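You operate a simulated robot arm through the tools that you are given. There is no shell and no other tool. Be economical: measure what you need, move in short steps, check, and stop when the job is done.

The job below is to be done with a simulated robot arm. You get a single attempt, and the scene is never put back.

JOB
Put the card tube labelled "26" from the middle of the bed top in the blue tub and the card tube that says "21" on the station 3 cabinet top. Put the blue brush on the low shelf of the workbench. Open the grease tin lid. Do these in any order.

It is judged by the outcome, as a careful person would: the job done as asked, and still so three seconds after it is handed in. It fails if anything else is knocked over, pushed out of place, dropped, spilled or broken. A push-on lid holds only when it is set on centred and level and pressed home; a screw cap is set on level and turned clockwise until tight.

ROBOT AND FRAMES
A 7-joint arm with a fingered hand on a trunk, on a base that drives. Base frame: it is fixed to the floor where the robot stands at the start and does not move with it; the origin is under the middle of the robot, x ahead of it, y to its left, z up. Units: cm, degrees, N and s.
With the tool pointing down near the work surface it reaches from about 10 to 32 cm from the robot's upright axis, wherever it stands. Its first joint turns from -69.0 to 172.0 degrees. Places, roughly: blue brush [425, -300, 25]; grease tin lid [430, -60, 90]; low shelf of the workbench [420, -70, 20]; station 3 cabinet top (19x32 cm) [152, 100, 78]. Payload 3.2 kg.
The tool frame sits at the grasp point between the pads (the TCP): z along the fingers, y along the line on which they close. The tips reach 2.6 cm beyond it. The gripper opens to 8.8 cm. The gripper's body begins 3 cm behind the TCP. The gripper is a hand of 5 fingers: y runs from the thumb to the fingers, the wrist lies at [-1.6, -10.8, -17.2] in the tool frame.
Orientation is told as [roll, pitch, yaw] about the base's x, y, z axes, in that order, counted from this pose: with the fingers straight down and the wrist toward the robot, the tool's x, y and z point along [0, 1, 0], [1, 0, 0] and [0, 0, -1] of the base frame.

CONTROLS
- The arm moves only by the tool servo_tool. Its argument "targets" is a list of rows, each a list of 6 numbers: the shift along the base's x, y, z in mm, then the turn, a rotation vector about the base's x, y, z in degrees. In form: [[x, y, z, rx, ry, rz], ...]. A call has 1 to 8 rows; each row is the pose to reach, as a shift and turn from the pose commanded when the call began. Rows are played at 5 a second. More than 5 cm and 8.6 degrees between two rows, and nothing of the call is played. Where a pose cannot be reached the arm comes as near as it can. A force on the tool above 40 N (or 10 N above the force at the start of the call, whichever is more), or a blocked arm, ends the call early, and 0.2 s more pass. In this call time passes only in rows, and 0.2 s behind the last. It gives the time, the measured TCP pose, the force on the tool (base axes), the opening and the grip force at its end, in the units of the frame above (readings bear some noise), with the torque about the TCP (base axes, N m) and any sound that the robot's microphone picked up.
- Cameras (640 x 400 px; columns grow to the right, rows downward): "scene" is now at [14.64, -1.39, 147.26]; the picture's right is [-0.25, -0.97, 0.00], its down [-0.53, 0.14, -0.83] and it looks along [0.81, -0.21, -0.55] (base axes); focal length 266 px, centre (320, 200). "wrist" rides on the gripper at [6.7, -9.8, -11.7] in the tool frame; the picture's right is [-0.71, 0.33, -0.62], its down [-0.65, -0.65, 0.39] and it looks along [-0.28, 0.68, 0.68] (tool axes); focal length 234 px, centre (320, 200). There is no depth. A picture from a camera that has moved, and an enlarged one, comes with that camera's place and axes in the base frame and with its lens. The place of the scene camera against the robot may be out by one fixed shift of up to 1.8 cm in any direction.
- grab_frame(camera): a new picture of that camera. The clock stands still meanwhile.
- move_column(by): slides the trunk up (or, below 0, down) by that many cm; the arm and the scene camera ride with it, the base frame stays. It gives what a move gives, with no picture.
- steer(legs): drives the robot by 1 to 6 legs, each [ahead, left, turn to the left] in cm, cm and degrees, along the robot's own axes; the way and the turn of a leg run together, so that a leg with both is an arc; at most 150 cm and 180 degrees a leg. The arm and the cameras ride along, it lands a little off, and it stops where it bumps. It gives what a move gives.
- curl_fingers(index, middle, ring, little, thumb_bend, thumb_turn): sets how far each is bent, from 0 (flat) to 100 (curled in); at 30 the hand is open as for a grip, at 70 the pads meet at the TCP. One left out holds its place. A second passes; each finger stops where it meets its share of the squeeze, and holds until it gets a number again. It is the only way to open and close the hand. It gives what a move gives, with no picture; readings hold the bend of each and the force on index, middle, ring, little, thumb and palm. thumb_turn goes from beside the hand (0) to across from the fingers (100), as for a grip.
- turn_head(pan, tilt): turns the head with the scene camera to pan (to the left, within 86 degrees either way) and tilt (down, from -29 to 69), counted from straight ahead of the robot. It gives what a move gives.
- inspect(camera, box): a new picture of the part [left, top, right, bottom] of that camera's present view, enlarged. The clock stands still meanwhile.
- hand_in(): hands the job in; it is judged then, once.

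Go step by step. Nothing tells you exact positions but the pictures and the camera data: compare them with the known pose of the tool, close in by small moves and look again before you grip or let go. The budget is 165 turns and 108 pictures, counting those below and the enlarged ones. Unless the task says otherwise, let go and move clear before handing in, and close with one line.

The tools are called after ">>>" as name(argument=value, ...) on one line, values as JSON. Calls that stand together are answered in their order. servo_tool: Moves the arm, as the interface text tells. Its arguments: {"type":"object","properties":{"targets":{"type":"array","items":{"type":"array","items":{"type":"number"}}}},"required":["targets"]} The other tools are called the same way: move_column (by) slides the trunk up or down; curl_fingers (index, middle, ring, little, thumb_bend, thumb_turn) moves the fingers one by one; steer (legs) drives the base; turn_head (pan, tilt) turns the head that bears the scene camera; grab_frame (camera) takes a picture; inspect (camera, box) takes an enlarged picture of a part of a camera's view; hand_in () hands the job in.

At the start:

```text
t: 0.0
eef_pos: [38.87, 5.63, 133.23]
tool_rot: [0.1, 0.0, -0.1]
ft_force: [-0.5, 1.9, -0.2]
torque: [-0.06, -0.01, -0.02]
finger_gap: 8.79
grasp_force: 0.1
shape: jaw
bend: [30.0, 30.0, 30.0, 30.0, 30.0, 97.0]
finger forces: [0.1, 0.1, 0.0, 0.0, 0.1, 0.0]
trunk travel left (down, up): [-77.5, 6.5]
robot x, y, heading: [0.45, -0.26, -0.1]
head pan, tilt: [-14.3, 33.5]
```

scene: 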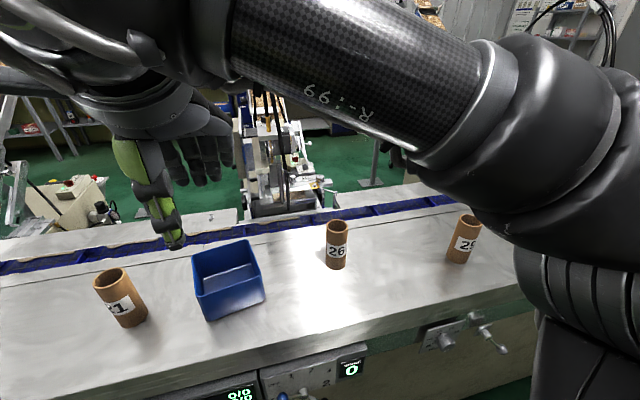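
wrist: 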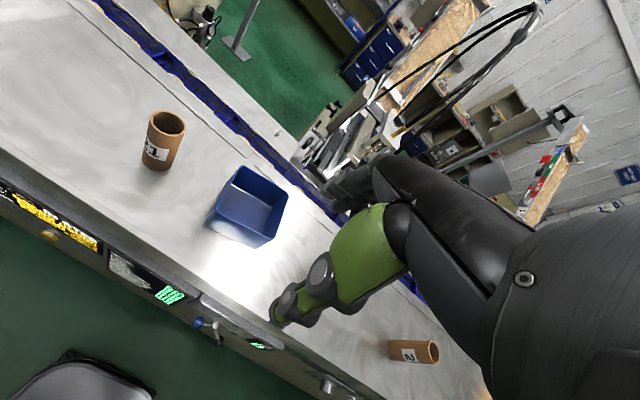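

I see three tubes and a blue tub on the bed top, which I place at about z 101. I'll read the labels first.

>>> inspect(camera="scene", box=[80, 200, 500, 340])

>>> inspect(camera="wrist", box=[100, 90, 300, 260])

```text
1.52 times, centred on (290, 270) of scene
camera zoom: at [14.64, -1.39, 147.26], right [-0.25, -0.97, 0.0], down [-0.53, 0.14, -0.83], along [0.81, -0.21, -0.55], focal length 406 px, centre (366, 93)
```

zoom: 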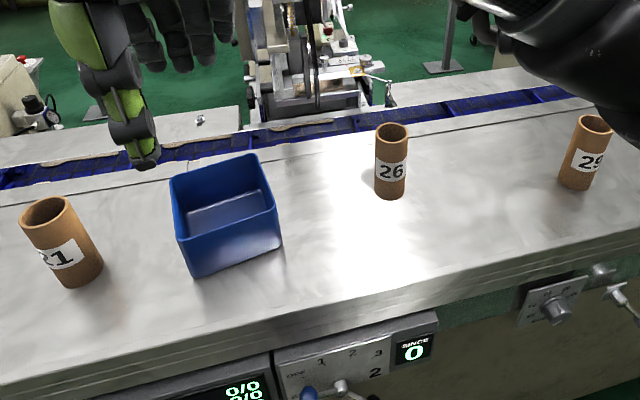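

```text
2.35 times, centred on (200, 175) of wrist
camera zoom: at [29.1, 12.26, 144.99], right [0.33, -0.71, 0.62], down [-0.65, -0.65, -0.39], along [0.68, -0.28, -0.68], focal length 551 px, centre (602, 259)
```

zoom: 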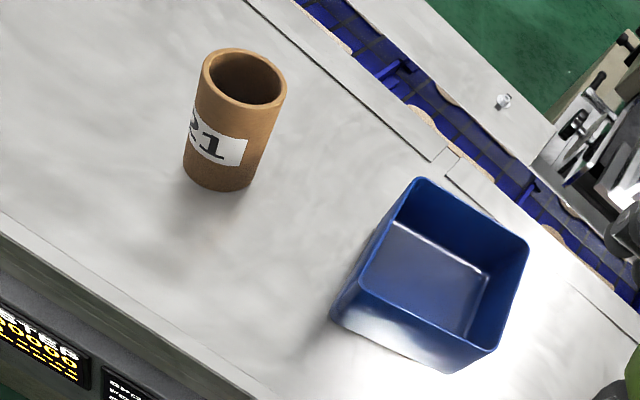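

Labels are clear: 21 on the left, 26 in the middle, 29 on the right. I estimate tube 26 at (55,-15.5), with the tub near (54,7). I'll drive closer.

>>> steer(legs=[[15, -4, 0]])

>>> grab_frame(camera="scene")

```text
t: 1.4
eef_pos: [53.69, 1.76, 133.21]
tool_rot: [0.1, -0.1, 0.1]
ft_force: [-0.6, 0.6, 0.1]
torque: [0.0, -0.01, 0.01]
finger_gap: 8.77
grasp_force: 0.1
shape: jaw
bend: [30.0, 30.0, 30.0, 30.0, 30.0, 97.0]
finger forces: [0.0, 0.0, 0.1, 0.0, 0.0, 0.1]
trunk travel left (down, up): [-77.5, 6.5]
robot x, y, heading: [15.12, -3.91, -0.2]
head pan, tilt: [-14.3, 33.5]
```

```text
103 pictures are left
camera scene: at [29.49, -5.31, 147.27], right [-0.25, -0.97, 0.0], down [-0.53, 0.14, -0.83], along [0.81, -0.2, -0.55], focal length 266 px, centre (320, 200)
```

scene: 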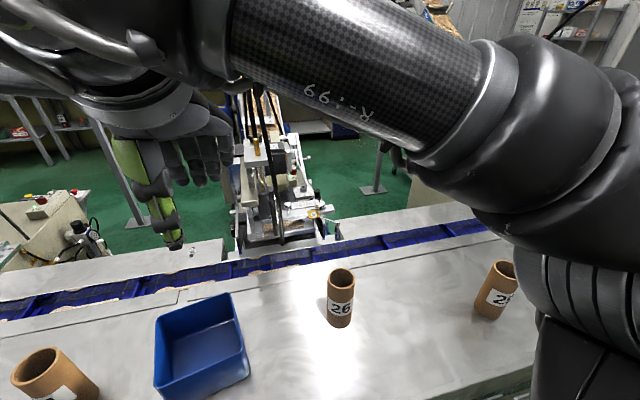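

Next I look down to see how much room the base has in front of the bed.

>>> turn_head(pan=-14, tilt=69)

>>> grab_frame(camera="scene")

```text
t: 2.4
eef_pos: [53.71, 1.94, 133.27]
tool_rot: [0.1, -0.1, 0.0]
ft_force: [-0.2, -0.6, -0.3]
torque: [0.0, -0.02, 0.0]
finger_gap: 8.8
grasp_force: 0.0
shape: jaw
bend: [30.0, 30.0, 30.0, 30.0, 30.0, 97.0]
finger forces: [0.0, 0.0, 0.0, 0.0, 0.0, 0.0]
trunk travel left (down, up): [-77.5, 6.5]
robot x, y, heading: [14.88, -3.85, -0.0]
head pan, tilt: [-14.0, 68.8]
```

```text
102 pictures are left
camera scene: at [26.39, -4.49, 142.66], right [-0.24, -0.97, 0.0], down [-0.9, 0.22, -0.36], along [0.35, -0.09, -0.93], focal length 266 px, centre (320, 200)
```

scene: 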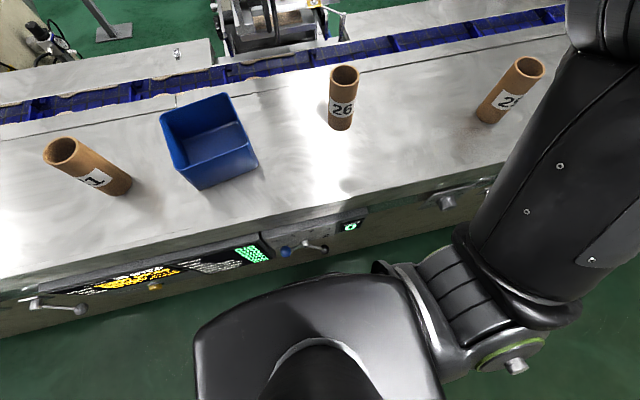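

The torso seems to have several cm of room before the levers. I move on a little and use the shift to triangulate.

>>> steer(legs=[[8, -5, 0]])

>>> grab_frame(camera="scene")

>>> grab_frame(camera="wrist")

```text
t: 3.7
eef_pos: [61.67, -3.2, 133.2]
tool_rot: [0.1, 0.2, -0.2]
ft_force: [-0.5, 0.0, -0.2]
torque: [0.01, 0.02, -0.01]
finger_gap: 8.77
grasp_force: 0.1
shape: jaw
bend: [30.0, 30.0, 30.0, 30.0, 30.0, 97.0]
finger forces: [0.1, 0.0, 0.1, 0.0, 0.0, 0.0]
trunk travel left (down, up): [-77.5, 6.5]
robot x, y, heading: [22.59, -8.92, 0.1]
head pan, tilt: [-14.0, 68.8]
stopped in leg 1: the robot was blocked; the commanded pose is now the measured one
```

```text
101 pictures are left
camera scene: at [34.1, -9.43, 142.63], right [-0.24, -0.97, 0.0], down [-0.9, 0.23, -0.36], along [0.35, -0.09, -0.93], focal length 266 px, centre (320, 200)
```

scene: 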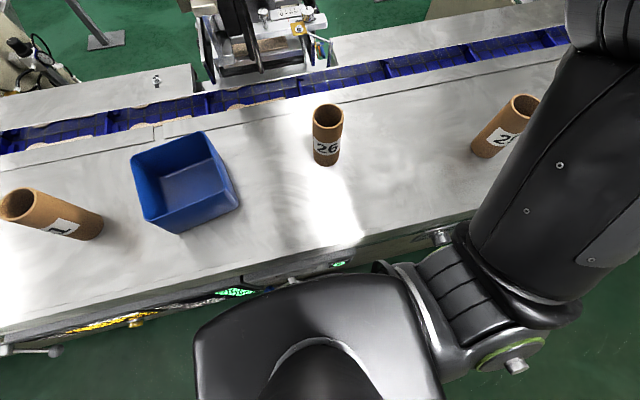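

```text
100 pictures are left
camera wrist: at [51.8, 3.34, 144.95], right [0.33, -0.71, 0.62], down [-0.66, -0.65, -0.39], along [0.68, -0.28, -0.68], focal length 234 px, centre (320, 200)
```

wrist: 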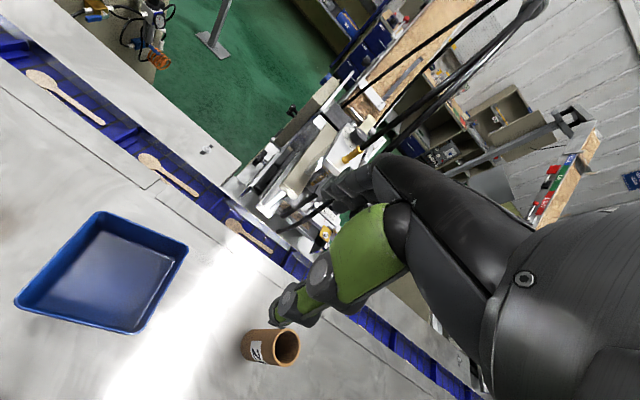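

The base is blocked at x=22.6, and both cameras agree that tube 26's top is at about (59,-17,109.8), with the bed at about z 97. I'll bring the hand over it at the present height and then lower the trunk.

>>> servo_tool(targets=[[-8, -46, 0, 0, 0, 0], [-16, -92, 0, 0, 0, 0], [-25, -138, 0, 0, 0, 0]])

>>> grab_frame(camera="scene")

```text
t: 4.5
eef_pos: [58.72, -17.41, 133.11]
tool_rot: [0.2, 0.0, -0.1]
ft_force: [0.6, -0.9, -0.5]
torque: [0.03, -0.02, 0.03]
finger_gap: 8.8
grasp_force: 0.0
shape: jaw
bend: [30.0, 30.0, 30.0, 30.0, 30.0, 97.0]
finger forces: [0.0, 0.0, 0.1, 0.0, 0.0, 0.0]
trunk travel left (down, up): [-77.5, 6.5]
robot x, y, heading: [22.45, -8.84, 0.1]
head pan, tilt: [-14.0, 68.8]
```

```text
99 pictures are left
camera scene: at [33.82, -9.58, 142.65], right [-0.24, -0.97, 0.0], down [-0.9, 0.23, -0.36], along [0.35, -0.09, -0.93], focal length 266 px, centre (320, 200)
```

scene: 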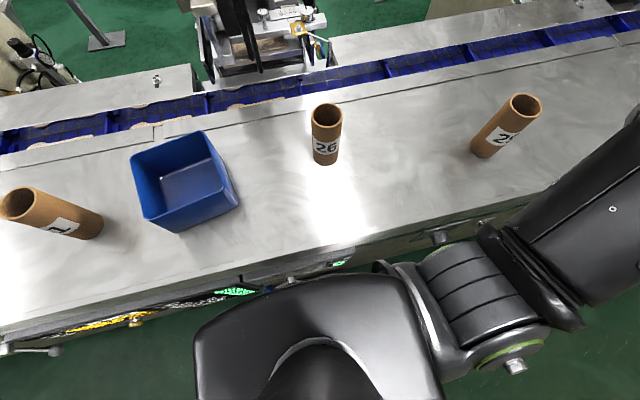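

>>> turn_head(pan=-14, tilt=48)

>>> grab_frame(camera="scene")

>>> grab_frame(camera="wrist")

```text
t: 5.3
eef_pos: [58.64, -17.04, 133.13]
tool_rot: [0.1, -0.1, -0.1]
ft_force: [-0.2, -0.3, -0.1]
torque: [0.0, 0.03, 0.0]
finger_gap: 8.76
grasp_force: 0.0
shape: jaw
bend: [30.0, 30.0, 30.0, 30.0, 30.0, 97.0]
finger forces: [0.0, 0.0, 0.1, 0.0, 0.0, 0.0]
trunk travel left (down, up): [-77.5, 6.5]
robot x, y, heading: [22.6, -8.88, -0.1]
head pan, tilt: [-14.0, 48.0]
```

```text
98 pictures are left
camera scene: at [36.13, -9.85, 145.11], right [-0.24, -0.97, 0.0], down [-0.72, 0.18, -0.67], along [0.65, -0.16, -0.74], focal length 266 px, centre (320, 200)
```

scene: 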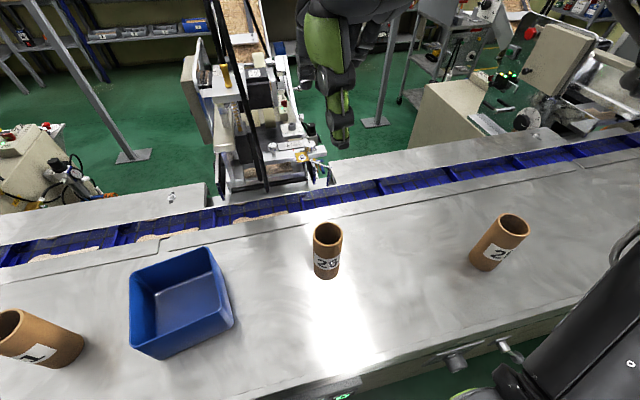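

```text
97 pictures are left
camera wrist: at [49.02, -10.49, 144.84], right [0.33, -0.71, 0.62], down [-0.65, -0.65, -0.39], along [0.68, -0.28, -0.68], focal length 234 px, centre (320, 200)
```

wrist: 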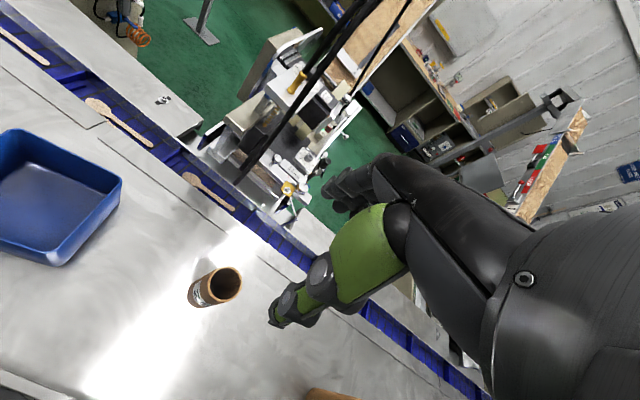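

The tube is at (59.1,-17.5) by the wrist camera as well, and the hand is above it. I lower the trunk in steps.

>>> move_column(by=-12)

>>> grab_frame(camera="scene")

>>> grab_frame(camera="wrist")

```text
t: 6.8
eef_pos: [58.73, -17.06, 121.1]
tool_rot: [0.1, 0.1, -0.2]
ft_force: [-0.3, 0.2, 0.0]
torque: [0.0, 0.0, 0.0]
finger_gap: 8.75
grasp_force: 0.2
shape: jaw
bend: [30.0, 30.0, 30.0, 30.0, 30.0, 97.0]
finger forces: [0.0, 0.1, 0.0, 0.0, 0.0, 0.0]
trunk travel left (down, up): [-65.5, 18.5]
robot x, y, heading: [22.35, -9.09, 0.0]
head pan, tilt: [-14.0, 48.0]
```

```text
96 pictures are left
camera scene: at [36.13, -9.87, 133.12], right [-0.24, -0.97, 0.0], down [-0.72, 0.18, -0.67], along [0.65, -0.16, -0.74], focal length 266 px, centre (320, 200)
```

scene: 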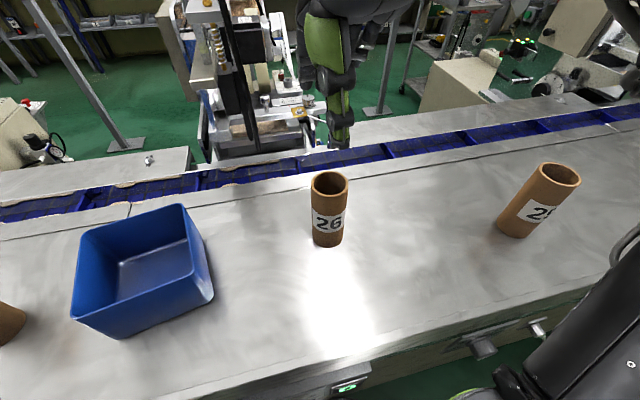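

```text
95 pictures are left
camera wrist: at [49.01, -10.53, 132.84], right [0.33, -0.71, 0.62], down [-0.65, -0.65, -0.39], along [0.68, -0.28, -0.68], focal length 234 px, centre (320, 200)
```

wrist: 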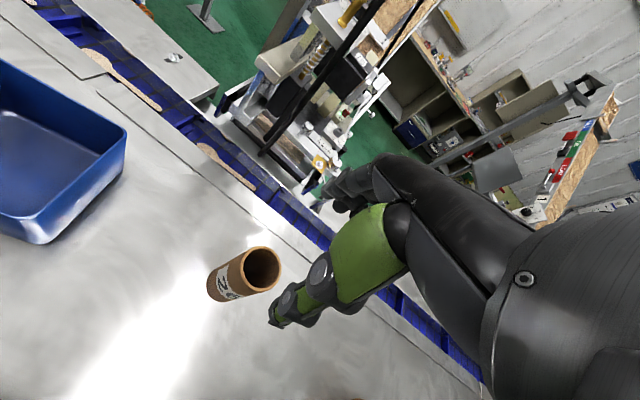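

The tube's top now works out at about (60,-17.8,107.5). I shift slightly and lower until the tips are just above it.

>>> servo_tool(targets=[[12, -7, 0, 0, 0, 0]])

>>> move_column(by=-7)

>>> grab_frame(camera="scene")

>>> grab_frame(camera="wrist")

```text
t: 7.2
eef_pos: [60.05, -17.94, 120.94]
tool_rot: [0.0, 0.1, 0.0]
ft_force: [0.0, -0.3, -0.4]
torque: [-0.01, -0.02, 0.05]
finger_gap: 8.79
grasp_force: 0.1
shape: jaw
bend: [30.0, 30.0, 30.0, 30.0, 30.0, 97.0]
finger forces: [0.0, 0.2, 0.1, 0.0, 0.1, 0.0]
trunk travel left (down, up): [-65.5, 18.5]
robot x, y, heading: [22.29, -9.28, 0.0]
head pan, tilt: [-14.0, 48.0]
```

```text
t: 8.3
eef_pos: [59.96, -17.89, 114.16]
tool_rot: [0.1, 0.0, -0.1]
ft_force: [-0.4, -0.2, -0.7]
torque: [-0.01, 0.0, -0.01]
finger_gap: 8.79
grasp_force: 0.0
shape: jaw
bend: [30.0, 30.0, 30.0, 30.0, 30.0, 97.0]
finger forces: [0.1, 0.1, 0.1, 0.1, 0.0, 0.0]
trunk travel left (down, up): [-58.5, 25.5]
robot x, y, heading: [22.41, -8.82, -0.1]
head pan, tilt: [-14.0, 48.0]
```

```text
94 pictures are left
camera scene: at [36.12, -9.86, 126.12], right [-0.24, -0.97, 0.0], down [-0.72, 0.18, -0.67], along [0.65, -0.16, -0.74], focal length 266 px, centre (320, 200)
```

scene: 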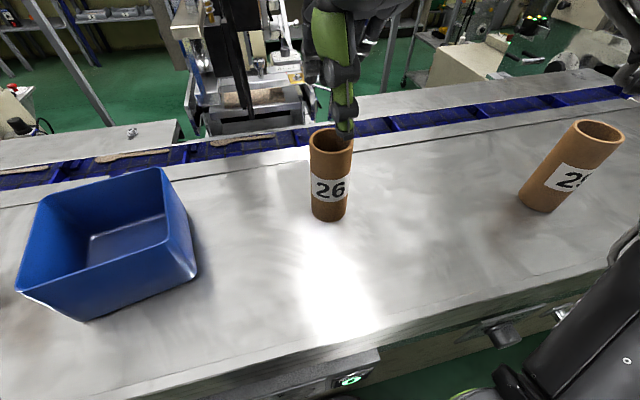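

```text
93 pictures are left
camera wrist: at [50.2, -11.3, 125.84], right [0.33, -0.71, 0.62], down [-0.65, -0.65, -0.39], along [0.68, -0.28, -0.68], focal length 234 px, centre (320, 200)
```

wrist: 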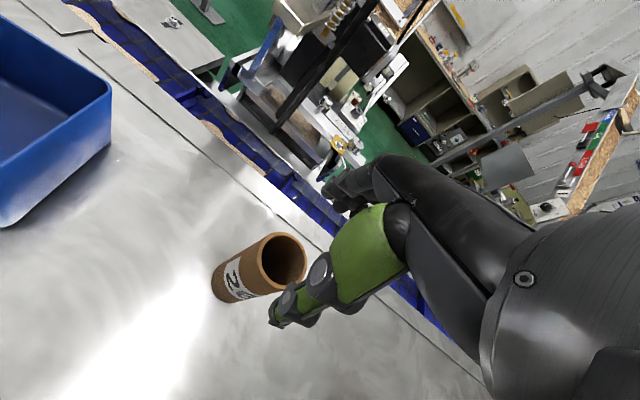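

The hand is aligned over tube 26 at about (59.8,-17.8). I lower around it.

>>> move_column(by=-5)

>>> grab_frame(camera="scene")

>>> grab_frame(camera="wrist")

```text
t: 9.2
eef_pos: [60.0, -17.86, 109.09]
tool_rot: [0.1, 0.0, -0.1]
ft_force: [-0.1, 0.6, 0.7]
torque: [0.0, 0.0, -0.03]
finger_gap: 8.78
grasp_force: 0.1
shape: jaw
bend: [30.0, 30.0, 30.0, 30.0, 30.0, 97.0]
finger forces: [0.0, 0.1, 0.0, 0.0, 0.0, 0.0]
trunk travel left (down, up): [-53.5, 30.5]
robot x, y, heading: [22.31, -8.87, 0.3]
head pan, tilt: [-14.0, 48.0]
```

```text
92 pictures are left
camera scene: at [36.13, -9.86, 121.11], right [-0.24, -0.97, 0.0], down [-0.72, 0.18, -0.67], along [0.65, -0.16, -0.74], focal length 266 px, centre (320, 200)
```

scene: 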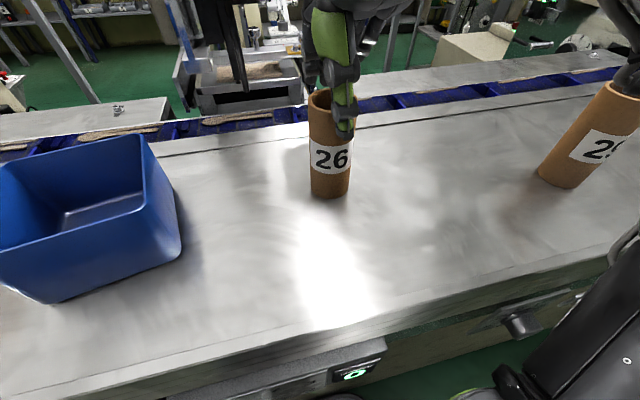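

```text
91 pictures are left
camera wrist: at [50.2, -11.3, 120.84], right [0.33, -0.71, 0.62], down [-0.65, -0.65, -0.39], along [0.68, -0.28, -0.68], focal length 234 px, centre (320, 200)
```

wrist: 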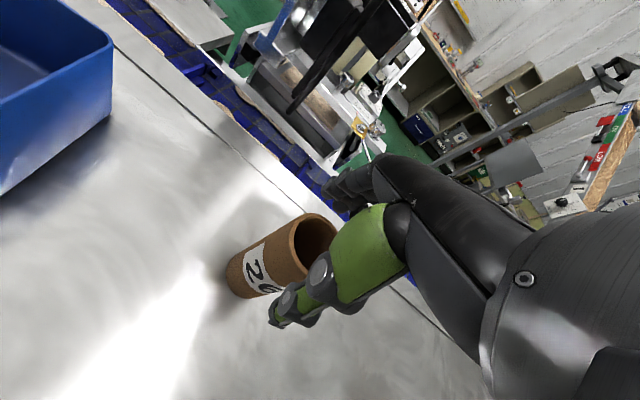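

Something grey sits near tube 29 at the upper right, so I check whether it is my own arm.

>>> inspect(camera="scene", box=[440, 0, 640, 220])

>>> turn_head(pan=-50, tilt=45)

>>> grab_frame(camera="scene")

```text
1.82 times, centred on (540, 110) of scene
camera zoom: at [36.13, -9.86, 121.11], right [-0.24, -0.97, 0.0], down [-0.72, 0.18, -0.67], along [0.65, -0.16, -0.74], focal length 484 px, centre (-80, 364)
```

zoom: 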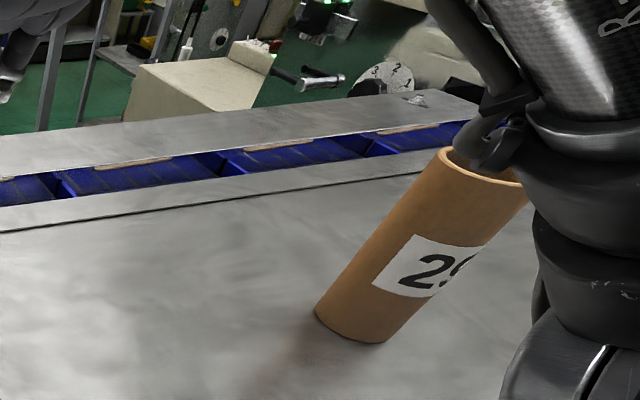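

```text
t: 10.2
eef_pos: [59.95, -17.99, 109.11]
tool_rot: [0.0, 0.0, -0.1]
ft_force: [0.8, 0.6, 0.9]
torque: [-0.04, 0.03, -0.01]
finger_gap: 8.79
grasp_force: 0.1
shape: jaw
bend: [30.0, 30.0, 30.0, 30.0, 30.0, 97.0]
finger forces: [0.1, 0.0, 0.1, 0.1, 0.0, 0.0]
trunk travel left (down, up): [-53.5, 30.5]
robot x, y, heading: [22.14, -9.27, -0.0]
head pan, tilt: [-50.0, 45.0]
```

```text
89 pictures are left
camera scene: at [33.73, -14.2, 121.53], right [-0.77, -0.64, 0.0], down [-0.46, 0.54, -0.71], along [0.46, -0.54, -0.71], focal length 266 px, centre (320, 200)
```

scene: 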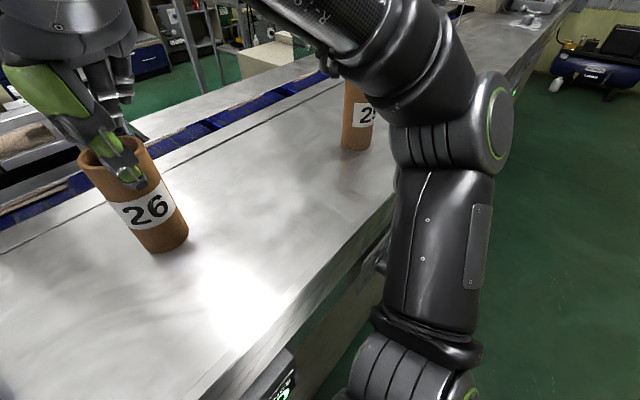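

The elbow is well short of tube 29, so it isn't touching. I lower the last few cm around tube 26 and close the fingers.

>>> move_column(by=-3.3)

>>> grab_frame(camera="scene")

>>> grab_frame(camera="wrist")

```text
t: 11.0
eef_pos: [59.92, -17.87, 105.85]
tool_rot: [0.2, -0.1, -0.1]
ft_force: [0.1, -0.2, 0.2]
torque: [0.04, 0.0, -0.01]
finger_gap: 8.79
grasp_force: 0.1
shape: jaw
bend: [30.0, 30.0, 30.0, 30.0, 30.0, 97.0]
finger forces: [0.0, 0.0, 0.1, 0.0, 0.0, 0.1]
trunk travel left (down, up): [-50.2, 33.8]
robot x, y, heading: [22.62, -8.74, 0.2]
head pan, tilt: [-50.0, 45.0]
```

```text
88 pictures are left
camera scene: at [33.71, -14.19, 118.23], right [-0.77, -0.64, 0.0], down [-0.45, 0.54, -0.71], along [0.46, -0.54, -0.71], focal length 266 px, centre (320, 200)
```

scene: 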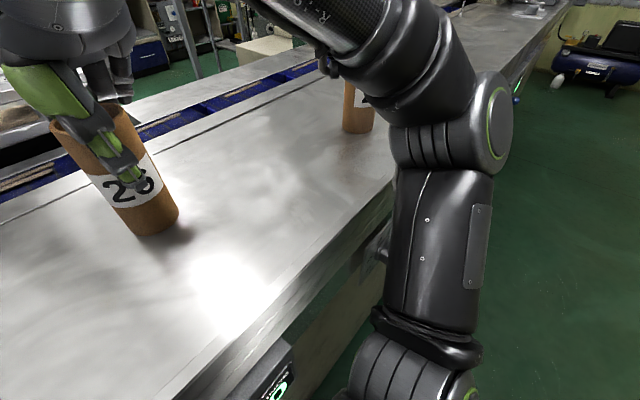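

```text
87 pictures are left
camera wrist: at [50.21, -11.3, 117.54], right [0.33, -0.71, 0.62], down [-0.65, -0.65, -0.39], along [0.68, -0.28, -0.68], focal length 234 px, centre (320, 200)
```

wrist: 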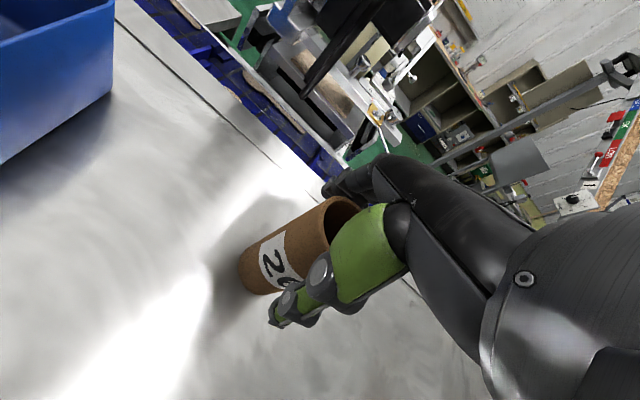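

>>> curl_fingers(index=60, middle=60, ring=60, little=60, thumb_bend=60)

>>> move_column(by=3)

>>> grab_frame(camera="scene")

```text
t: 12.0
eef_pos: [59.91, -17.87, 105.81]
tool_rot: [0.2, 0.1, -0.1]
ft_force: [-0.3, -0.4, 1.3]
torque: [0.01, -0.03, 0.04]
finger_gap: 5.07
grasp_force: 17.4
shape: fingers
bend: [52.0, 53.0, 59.0, 60.0, 48.0, 96.0]
finger forces: [10.7, 5.7, 0.6, 0.0, 16.5, 0.1]
trunk travel left (down, up): [-50.2, 33.8]
robot x, y, heading: [22.52, -8.78, 0.1]
head pan, tilt: [-50.0, 45.0]
```

```text
t: 12.8
eef_pos: [60.04, -17.85, 108.75]
tool_rot: [0.1, 0.0, -0.1]
ft_force: [0.8, 0.3, -0.1]
torque: [0.0, 0.0, 0.04]
finger_gap: 5.05
grasp_force: 16.5
shape: fingers
bend: [52.0, 53.0, 59.0, 60.0, 48.0, 96.0]
finger forces: [10.4, 5.5, 0.6, 0.0, 16.6, 0.0]
trunk travel left (down, up): [-53.2, 30.8]
robot x, y, heading: [22.65, -8.67, 0.0]
head pan, tilt: [-50.0, 45.0]
```

```text
86 pictures are left
camera scene: at [33.74, -14.21, 121.24], right [-0.77, -0.64, 0.0], down [-0.46, 0.54, -0.71], along [0.45, -0.54, -0.71], focal length 266 px, centre (320, 200)
```

scene: 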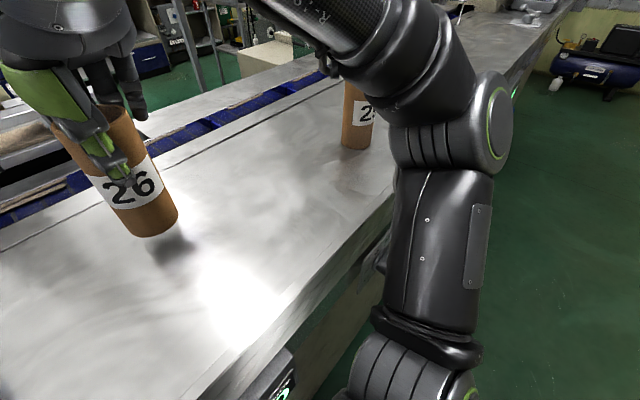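

The tube is held. I lift it clear and move over the tub, whose centre I estimate at (58,7.6).

>>> move_column(by=11)

>>> servo_tool(targets=[[-4, 45, 0, 0, 0, 0], [-8, 90, 0, 0, 0, 0], [-12, 135, 0, 0, 0, 0], [-16, 180, 0, 0, 0, 0], [-18, 220, 0, 0, 0, 0], [-20, 255, 0, 0, 0, 0]])

>>> turn_head(pan=20, tilt=50)

>>> grab_frame(camera="scene")

>>> grab_frame(camera="wrist")

```text
t: 14.2
eef_pos: [59.92, -17.77, 119.83]
tool_rot: [0.0, 0.0, 0.0]
ft_force: [0.3, -0.2, -0.4]
torque: [0.0, -0.01, -0.02]
finger_gap: 5.05
grasp_force: 16.7
shape: fingers
bend: [52.0, 53.0, 59.0, 60.0, 48.0, 96.0]
finger forces: [10.4, 5.6, 0.5, 0.0, 16.7, 0.0]
trunk travel left (down, up): [-64.2, 19.8]
robot x, y, heading: [22.36, -8.67, 0.0]
head pan, tilt: [-50.0, 45.0]
```

```text
t: 15.6
eef_pos: [57.85, 8.01, 119.91]
tool_rot: [-0.1, 0.1, -0.1]
ft_force: [-0.5, -0.2, -1.4]
torque: [-0.02, 0.02, -0.02]
finger_gap: 5.01
grasp_force: 15.8
shape: fingers
bend: [52.0, 53.0, 59.0, 60.0, 48.0, 96.0]
finger forces: [10.3, 5.3, 0.4, 0.1, 16.2, 0.0]
trunk travel left (down, up): [-64.2, 19.8]
robot x, y, heading: [22.37, -8.84, 0.1]
head pan, tilt: [-50.0, 45.0]
```

```text
t: 17.0
eef_pos: [57.85, 7.61, 120.01]
tool_rot: [0.1, 0.0, -0.1]
ft_force: [-0.1, 0.1, -0.1]
torque: [0.0, -0.01, -0.01]
finger_gap: 5.03
grasp_force: 16.5
shape: fingers
bend: [52.0, 53.0, 59.0, 60.0, 48.0, 96.0]
finger forces: [10.4, 5.4, 0.4, 0.0, 16.2, 0.0]
trunk travel left (down, up): [-64.2, 19.8]
robot x, y, heading: [22.43, -8.66, -0.1]
head pan, tilt: [20.0, 50.0]
```

```text
85 pictures are left
camera scene: at [35.74, -5.33, 131.54], right [0.34, -0.94, 0.0], down [-0.72, -0.26, -0.64], along [0.6, 0.22, -0.77], focal length 266 px, centre (320, 200)
```

scene: 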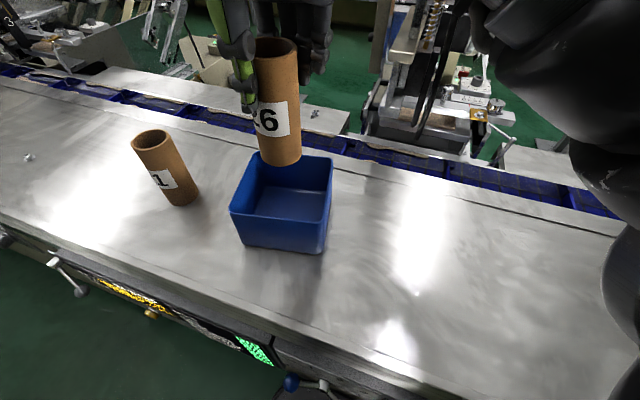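

```text
84 pictures are left
camera wrist: at [48.14, 14.16, 131.78], right [0.33, -0.71, 0.62], down [-0.65, -0.65, -0.39], along [0.68, -0.28, -0.68], focal length 234 px, centre (320, 200)
```

wrist: 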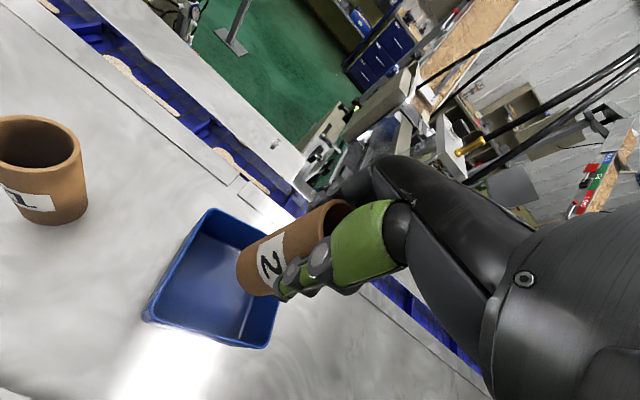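

>>> inspect(camera="scene", box=[200, 100, 360, 270])

>>> inspect(camera="wrist", box=[120, 180, 320, 360])

```text
2.35 times, centred on (280, 185) of scene
camera zoom: at [35.74, -5.33, 131.54], right [0.34, -0.94, 0.0], down [-0.72, -0.26, -0.64], along [0.6, 0.22, -0.77], focal length 627 px, centre (414, 235)
```

zoom: 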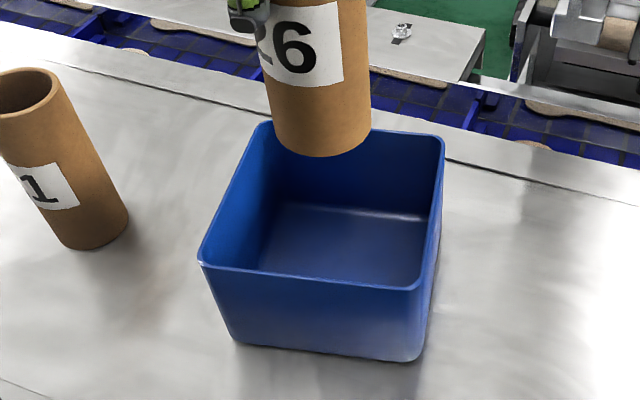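

```text
2.22 times, centred on (220, 270) of wrist
camera zoom: at [48.14, 14.16, 131.78], right [0.33, -0.71, 0.62], down [-0.65, -0.65, -0.39], along [0.68, -0.28, -0.68], focal length 520 px, centre (542, 44)
```

zoom: 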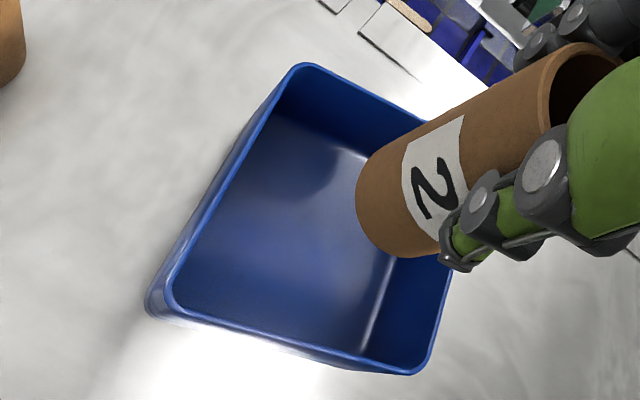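

The tub's rim centre is (57.9,7.7), so the held tube is right over it. I lower into the tub.

>>> move_column(by=-11.5)

>>> servo_tool(targets=[[0, 0, -3, 0, 0, 0], [0, 0, -6, 0, 0, 0], [0, 0, -9, 0, 0, 0], [0, 0, -12, 0, 0, 0], [0, 0, -15, 0, 0, 0], [0, 0, -18, 0, 0, 0]])

>>> grab_frame(camera="scene")

```text
t: 18.4
eef_pos: [57.89, 7.5, 108.54]
tool_rot: [0.0, -0.1, -0.1]
ft_force: [0.1, -0.1, -1.2]
torque: [-0.02, -0.03, 0.06]
finger_gap: 5.02
grasp_force: 16.5
shape: fingers
bend: [52.0, 53.0, 59.0, 60.0, 48.0, 96.0]
finger forces: [10.3, 5.4, 0.4, 0.0, 16.2, 0.0]
trunk travel left (down, up): [-52.7, 31.3]
robot x, y, heading: [22.52, -8.47, 0.2]
head pan, tilt: [20.0, 50.0]
```

```text
t: 19.8
eef_pos: [57.83, 7.68, 106.74]
tool_rot: [0.1, 0.0, -0.1]
ft_force: [0.7, -0.1, -0.6]
torque: [-0.02, 0.03, 0.01]
finger_gap: 5.03
grasp_force: 16.2
shape: fingers
bend: [52.0, 53.0, 59.0, 60.0, 48.0, 96.0]
finger forces: [10.2, 5.4, 0.5, 0.1, 16.3, 0.1]
trunk travel left (down, up): [-52.7, 31.3]
robot x, y, heading: [22.57, -8.96, 0.1]
head pan, tilt: [20.0, 50.0]
```

```text
81 pictures are left
camera scene: at [35.74, -5.33, 120.04], right [0.34, -0.94, 0.0], down [-0.72, -0.26, -0.64], along [0.6, 0.22, -0.77], focal length 266 px, centre (320, 200)
```

scene: 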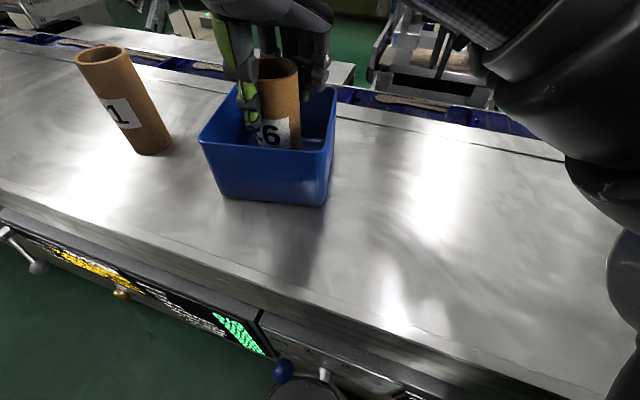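

No contact yet. I go on down in small rows until the tube meets the tub floor.

>>> servo_tool(targets=[[0, 0, -2, 0, 0, 0], [0, 0, -4, 0, 0, 0], [0, 0, -6, 0, 0, 0], [0, 0, -8, 0, 0, 0], [0, 0, -10, 0, 0, 0], [0, 0, -12, 0, 0, 0]])

```text
t: 21.2
eef_pos: [57.71, 7.65, 105.56]
tool_rot: [0.2, -0.1, 0.0]
ft_force: [1.8, 2.5, 19.3]
torque: [-0.09, 0.01, 0.02]
finger_gap: 4.75
grasp_force: 18.6
shape: fingers
bend: [54.0, 53.0, 59.0, 60.0, 49.0, 96.0]
finger forces: [10.8, 6.1, 1.8, 0.0, 18.7, 0.0]
trunk travel left (down, up): [-52.7, 31.3]
robot x, y, heading: [22.45, -8.52, 0.0]
head pan, tilt: [20.0, 50.0]
```

The tube rests on the floor (19 N). I ease off slightly, open, and rise.

>>> servo_tool(targets=[[0, 0, 2, 0, 0, 0]])

>>> curl_fingers(index=32, middle=32, ring=32, little=32, thumb_bend=32)

>>> grab_frame(camera="scene")

>>> grab_frame(camera="wrist")

```text
t: 21.6
eef_pos: [57.85, 7.74, 105.58]
tool_rot: [-0.1, 0.0, 0.1]
ft_force: [-1.8, 0.1, 7.2]
torque: [-0.05, -0.06, -0.01]
finger_gap: 4.76
grasp_force: 17.0
shape: fingers
bend: [54.0, 53.0, 59.0, 60.0, 49.0, 96.0]
finger forces: [9.3, 5.8, 1.4, 0.0, 17.3, 0.0]
trunk travel left (down, up): [-52.7, 31.3]
robot x, y, heading: [22.41, -8.65, 0.1]
head pan, tilt: [20.0, 50.0]
```

```text
t: 22.6
eef_pos: [57.75, 7.5, 105.69]
tool_rot: [0.2, -0.1, -0.2]
ft_force: [0.5, -0.1, 0.2]
torque: [0.0, -0.06, 0.03]
finger_gap: 8.35
grasp_force: 0.1
shape: fingers
bend: [32.0, 32.0, 32.0, 32.0, 32.0, 97.0]
finger forces: [0.0, 0.1, 0.0, 0.1, 0.0, 0.1]
trunk travel left (down, up): [-52.7, 31.3]
robot x, y, heading: [22.15, -8.45, -0.2]
head pan, tilt: [20.0, 50.0]
```

```text
80 pictures are left
camera scene: at [35.73, -5.33, 120.04], right [0.34, -0.94, 0.0], down [-0.72, -0.26, -0.64], along [0.6, 0.22, -0.77], focal length 266 px, centre (320, 200)
```

scene: 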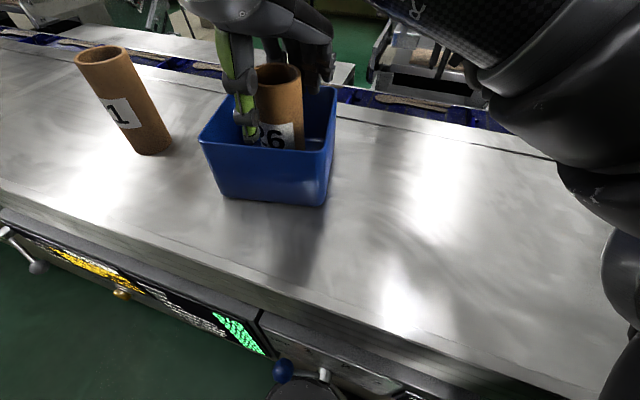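

```text
79 pictures are left
camera wrist: at [48.15, 14.23, 117.47], right [0.33, -0.71, 0.62], down [-0.65, -0.65, -0.39], along [0.68, -0.28, -0.68], focal length 234 px, centre (320, 200)
```

wrist: 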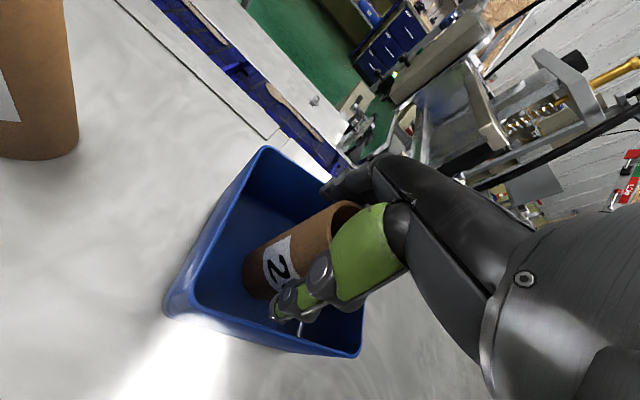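

Tube 26 stands free in the tub. I rise straight up, back off slightly, and strafe left for tube 21, which I estimate at (56.3,27.4).

>>> move_column(by=16)

>>> steer(legs=[[-2, 0, 0], [0, 29, 0]])

>>> grab_frame(camera="scene")

>>> grab_frame(camera="wrist")

```text
t: 24.5
eef_pos: [57.89, 7.71, 121.68]
tool_rot: [0.0, 0.0, 0.0]
ft_force: [-0.8, 0.4, 0.4]
torque: [0.01, 0.02, -0.03]
finger_gap: 8.32
grasp_force: 0.0
shape: fingers
bend: [32.0, 32.0, 32.0, 32.0, 32.0, 97.0]
finger forces: [0.0, 0.0, 0.0, 0.0, 0.1, 0.0]
trunk travel left (down, up): [-68.7, 15.3]
robot x, y, heading: [22.47, -8.58, 0.3]
head pan, tilt: [20.0, 50.0]
```

```text
t: 26.9
eef_pos: [55.74, 37.24, 121.83]
tool_rot: [0.2, -0.1, 0.2]
ft_force: [-0.1, -0.1, 0.5]
torque: [-0.04, -0.01, 0.0]
finger_gap: 8.34
grasp_force: 0.1
shape: fingers
bend: [32.0, 32.0, 32.0, 32.0, 32.0, 97.0]
finger forces: [0.0, 0.0, 0.0, 0.1, 0.0, 0.0]
trunk travel left (down, up): [-68.7, 15.3]
robot x, y, heading: [20.35, 20.37, 0.4]
head pan, tilt: [20.0, 50.0]
```

```text
78 pictures are left
camera scene: at [33.6, 24.01, 136.04], right [0.35, -0.94, 0.0], down [-0.72, -0.27, -0.64], along [0.6, 0.22, -0.77], focal length 266 px, centre (320, 200)
```

scene: 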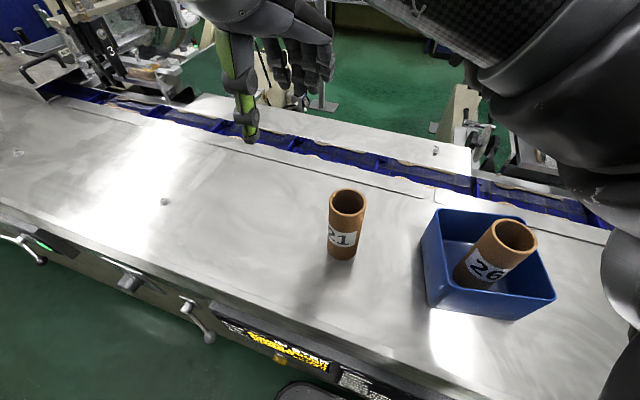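

```text
77 pictures are left
camera wrist: at [45.92, 43.64, 133.48], right [0.33, -0.71, 0.62], down [-0.65, -0.65, -0.39], along [0.68, -0.28, -0.68], focal length 234 px, centre (320, 200)
```

wrist: 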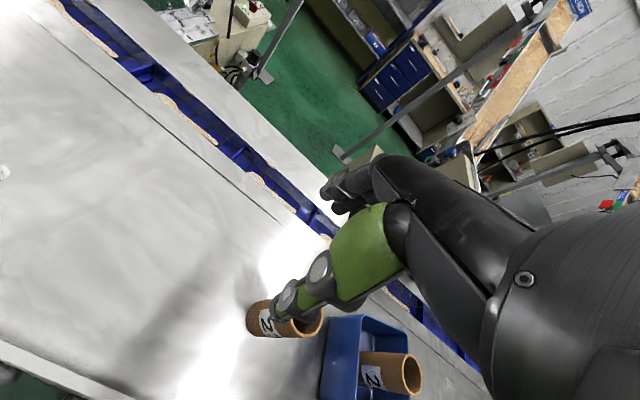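

Tube 21 is at about (55.5,28). I move the hand over it.

>>> servo_tool(targets=[[0, -46, 0, 0, 0, 0], [0, -92, 0, 0, 0, 0]])

>>> grab_frame(camera="wrist")

>>> grab_frame(camera="scene")

```text
t: 27.5
eef_pos: [55.66, 27.74, 121.81]
tool_rot: [0.2, 0.0, 0.2]
ft_force: [0.2, -1.0, 0.7]
torque: [0.01, -0.03, -0.01]
finger_gap: 8.36
grasp_force: 0.0
shape: fingers
bend: [32.0, 32.0, 32.0, 32.0, 32.0, 97.0]
finger forces: [0.0, 0.0, 0.1, 0.0, 0.1, 0.0]
trunk travel left (down, up): [-68.7, 15.3]
robot x, y, heading: [20.5, 20.7, 0.5]
head pan, tilt: [20.0, 50.0]
```

```text
76 pictures are left
camera wrist: at [45.95, 34.19, 133.59], right [0.34, -0.71, 0.62], down [-0.65, -0.65, -0.39], along [0.68, -0.27, -0.68], focal length 234 px, centre (320, 200)
```

wrist: 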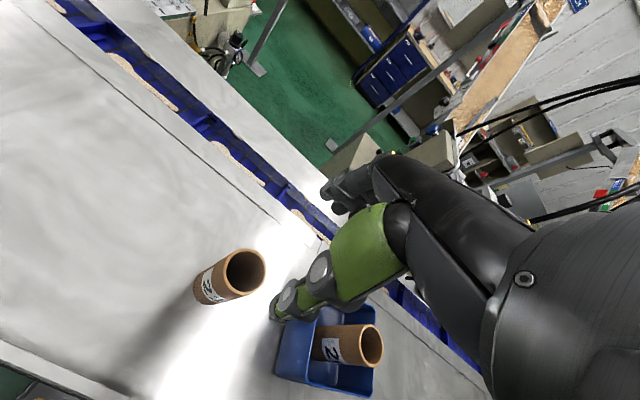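

```text
75 pictures are left
camera scene: at [33.59, 23.81, 136.05], right [0.35, -0.94, 0.0], down [-0.72, -0.27, -0.64], along [0.6, 0.22, -0.77], focal length 266 px, centre (320, 200)
```

scene: 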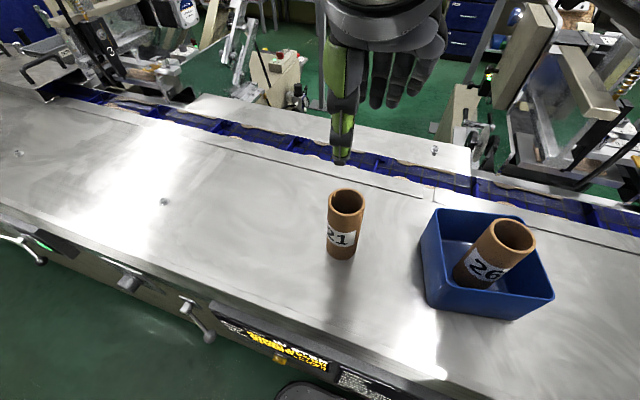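

Aligned within 2-3 mm. I lower around tube 21 in two steps.

>>> move_column(by=-10)

>>> grab_frame(camera="scene")

>>> grab_frame(camera="wrist")

```text
t: 28.8
eef_pos: [55.81, 27.9, 111.94]
tool_rot: [0.1, -0.1, 0.1]
ft_force: [-0.3, 0.3, 0.3]
torque: [0.02, -0.03, 0.03]
finger_gap: 8.33
grasp_force: 0.0
shape: fingers
bend: [32.0, 32.0, 32.0, 32.0, 32.0, 97.0]
finger forces: [0.1, 0.1, 0.0, 0.0, 0.1, 0.0]
trunk travel left (down, up): [-58.7, 25.3]
robot x, y, heading: [20.43, 20.33, 0.4]
head pan, tilt: [20.0, 50.0]
```

```text
74 pictures are left
camera scene: at [33.6, 23.98, 126.05], right [0.35, -0.94, 0.0], down [-0.72, -0.27, -0.64], along [0.6, 0.22, -0.77], focal length 266 px, centre (320, 200)
```

scene: 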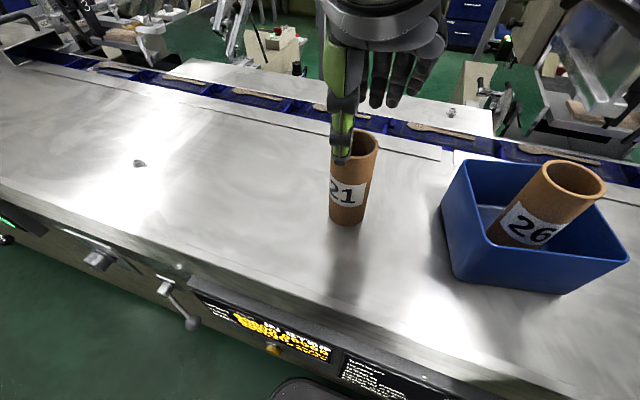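

```text
73 pictures are left
camera wrist: at [45.98, 34.38, 123.58], right [0.33, -0.71, 0.62], down [-0.65, -0.65, -0.39], along [0.68, -0.27, -0.68], focal length 234 px, centre (320, 200)
```

wrist: 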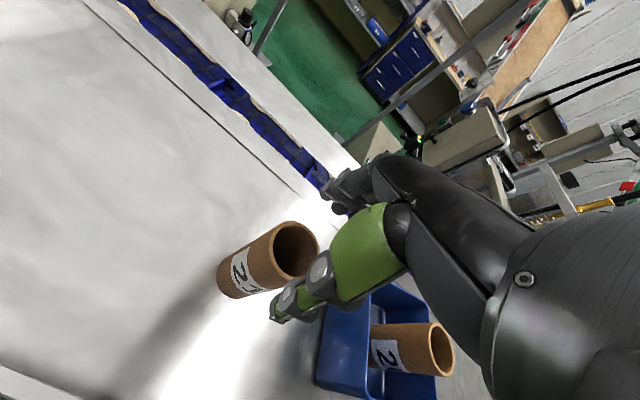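

>>> move_column(by=-6)

>>> curl_fingers(index=60, middle=60, ring=60, little=60, thumb_bend=60)

>>> move_column(by=14)

>>> grab_frame(camera="scene")

```text
t: 29.8
eef_pos: [55.8, 27.88, 105.79]
tool_rot: [0.1, -0.1, 0.2]
ft_force: [0.3, -0.5, 0.5]
torque: [0.0, 0.0, 0.0]
finger_gap: 8.36
grasp_force: 0.0
shape: fingers
bend: [32.0, 32.0, 32.0, 32.0, 32.0, 97.0]
finger forces: [0.0, 0.1, 0.0, 0.0, 0.1, 0.0]
trunk travel left (down, up): [-52.7, 31.3]
robot x, y, heading: [20.49, 20.55, 0.1]
head pan, tilt: [20.0, 50.0]
```

```text
t: 30.8
eef_pos: [55.86, 27.92, 105.83]
tool_rot: [0.1, 0.0, 0.2]
ft_force: [1.1, 0.0, 1.1]
torque: [-0.03, -0.02, 0.01]
finger_gap: 5.18
grasp_force: 19.2
shape: fingers
bend: [51.0, 53.0, 60.0, 60.0, 47.0, 96.0]
finger forces: [13.5, 5.5, 0.1, 0.1, 19.4, 0.0]
trunk travel left (down, up): [-52.7, 31.3]
robot x, y, heading: [20.24, 20.61, 0.4]
head pan, tilt: [20.0, 50.0]
```

```text
t: 32.5
eef_pos: [55.8, 27.85, 119.85]
tool_rot: [0.1, -0.1, 0.3]
ft_force: [0.6, 0.7, -0.7]
torque: [-0.01, 0.02, -0.02]
finger_gap: 5.23
grasp_force: 18.9
shape: fingers
bend: [51.0, 53.0, 60.0, 60.0, 47.0, 96.0]
finger forces: [13.1, 5.0, 0.0, 0.0, 19.3, 0.0]
trunk travel left (down, up): [-66.7, 17.3]
robot x, y, heading: [20.25, 20.32, 0.4]
head pan, tilt: [20.0, 50.0]
```

```text
72 pictures are left
camera scene: at [33.62, 23.97, 134.04], right [0.35, -0.94, 0.0], down [-0.72, -0.27, -0.64], along [0.6, 0.22, -0.77], focal length 266 px, centre (320, 200)
```

scene: 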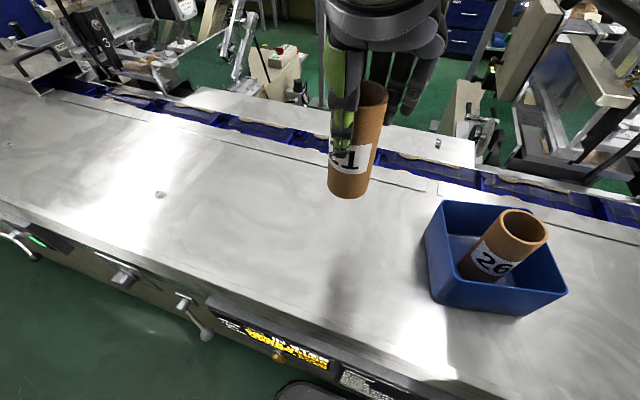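

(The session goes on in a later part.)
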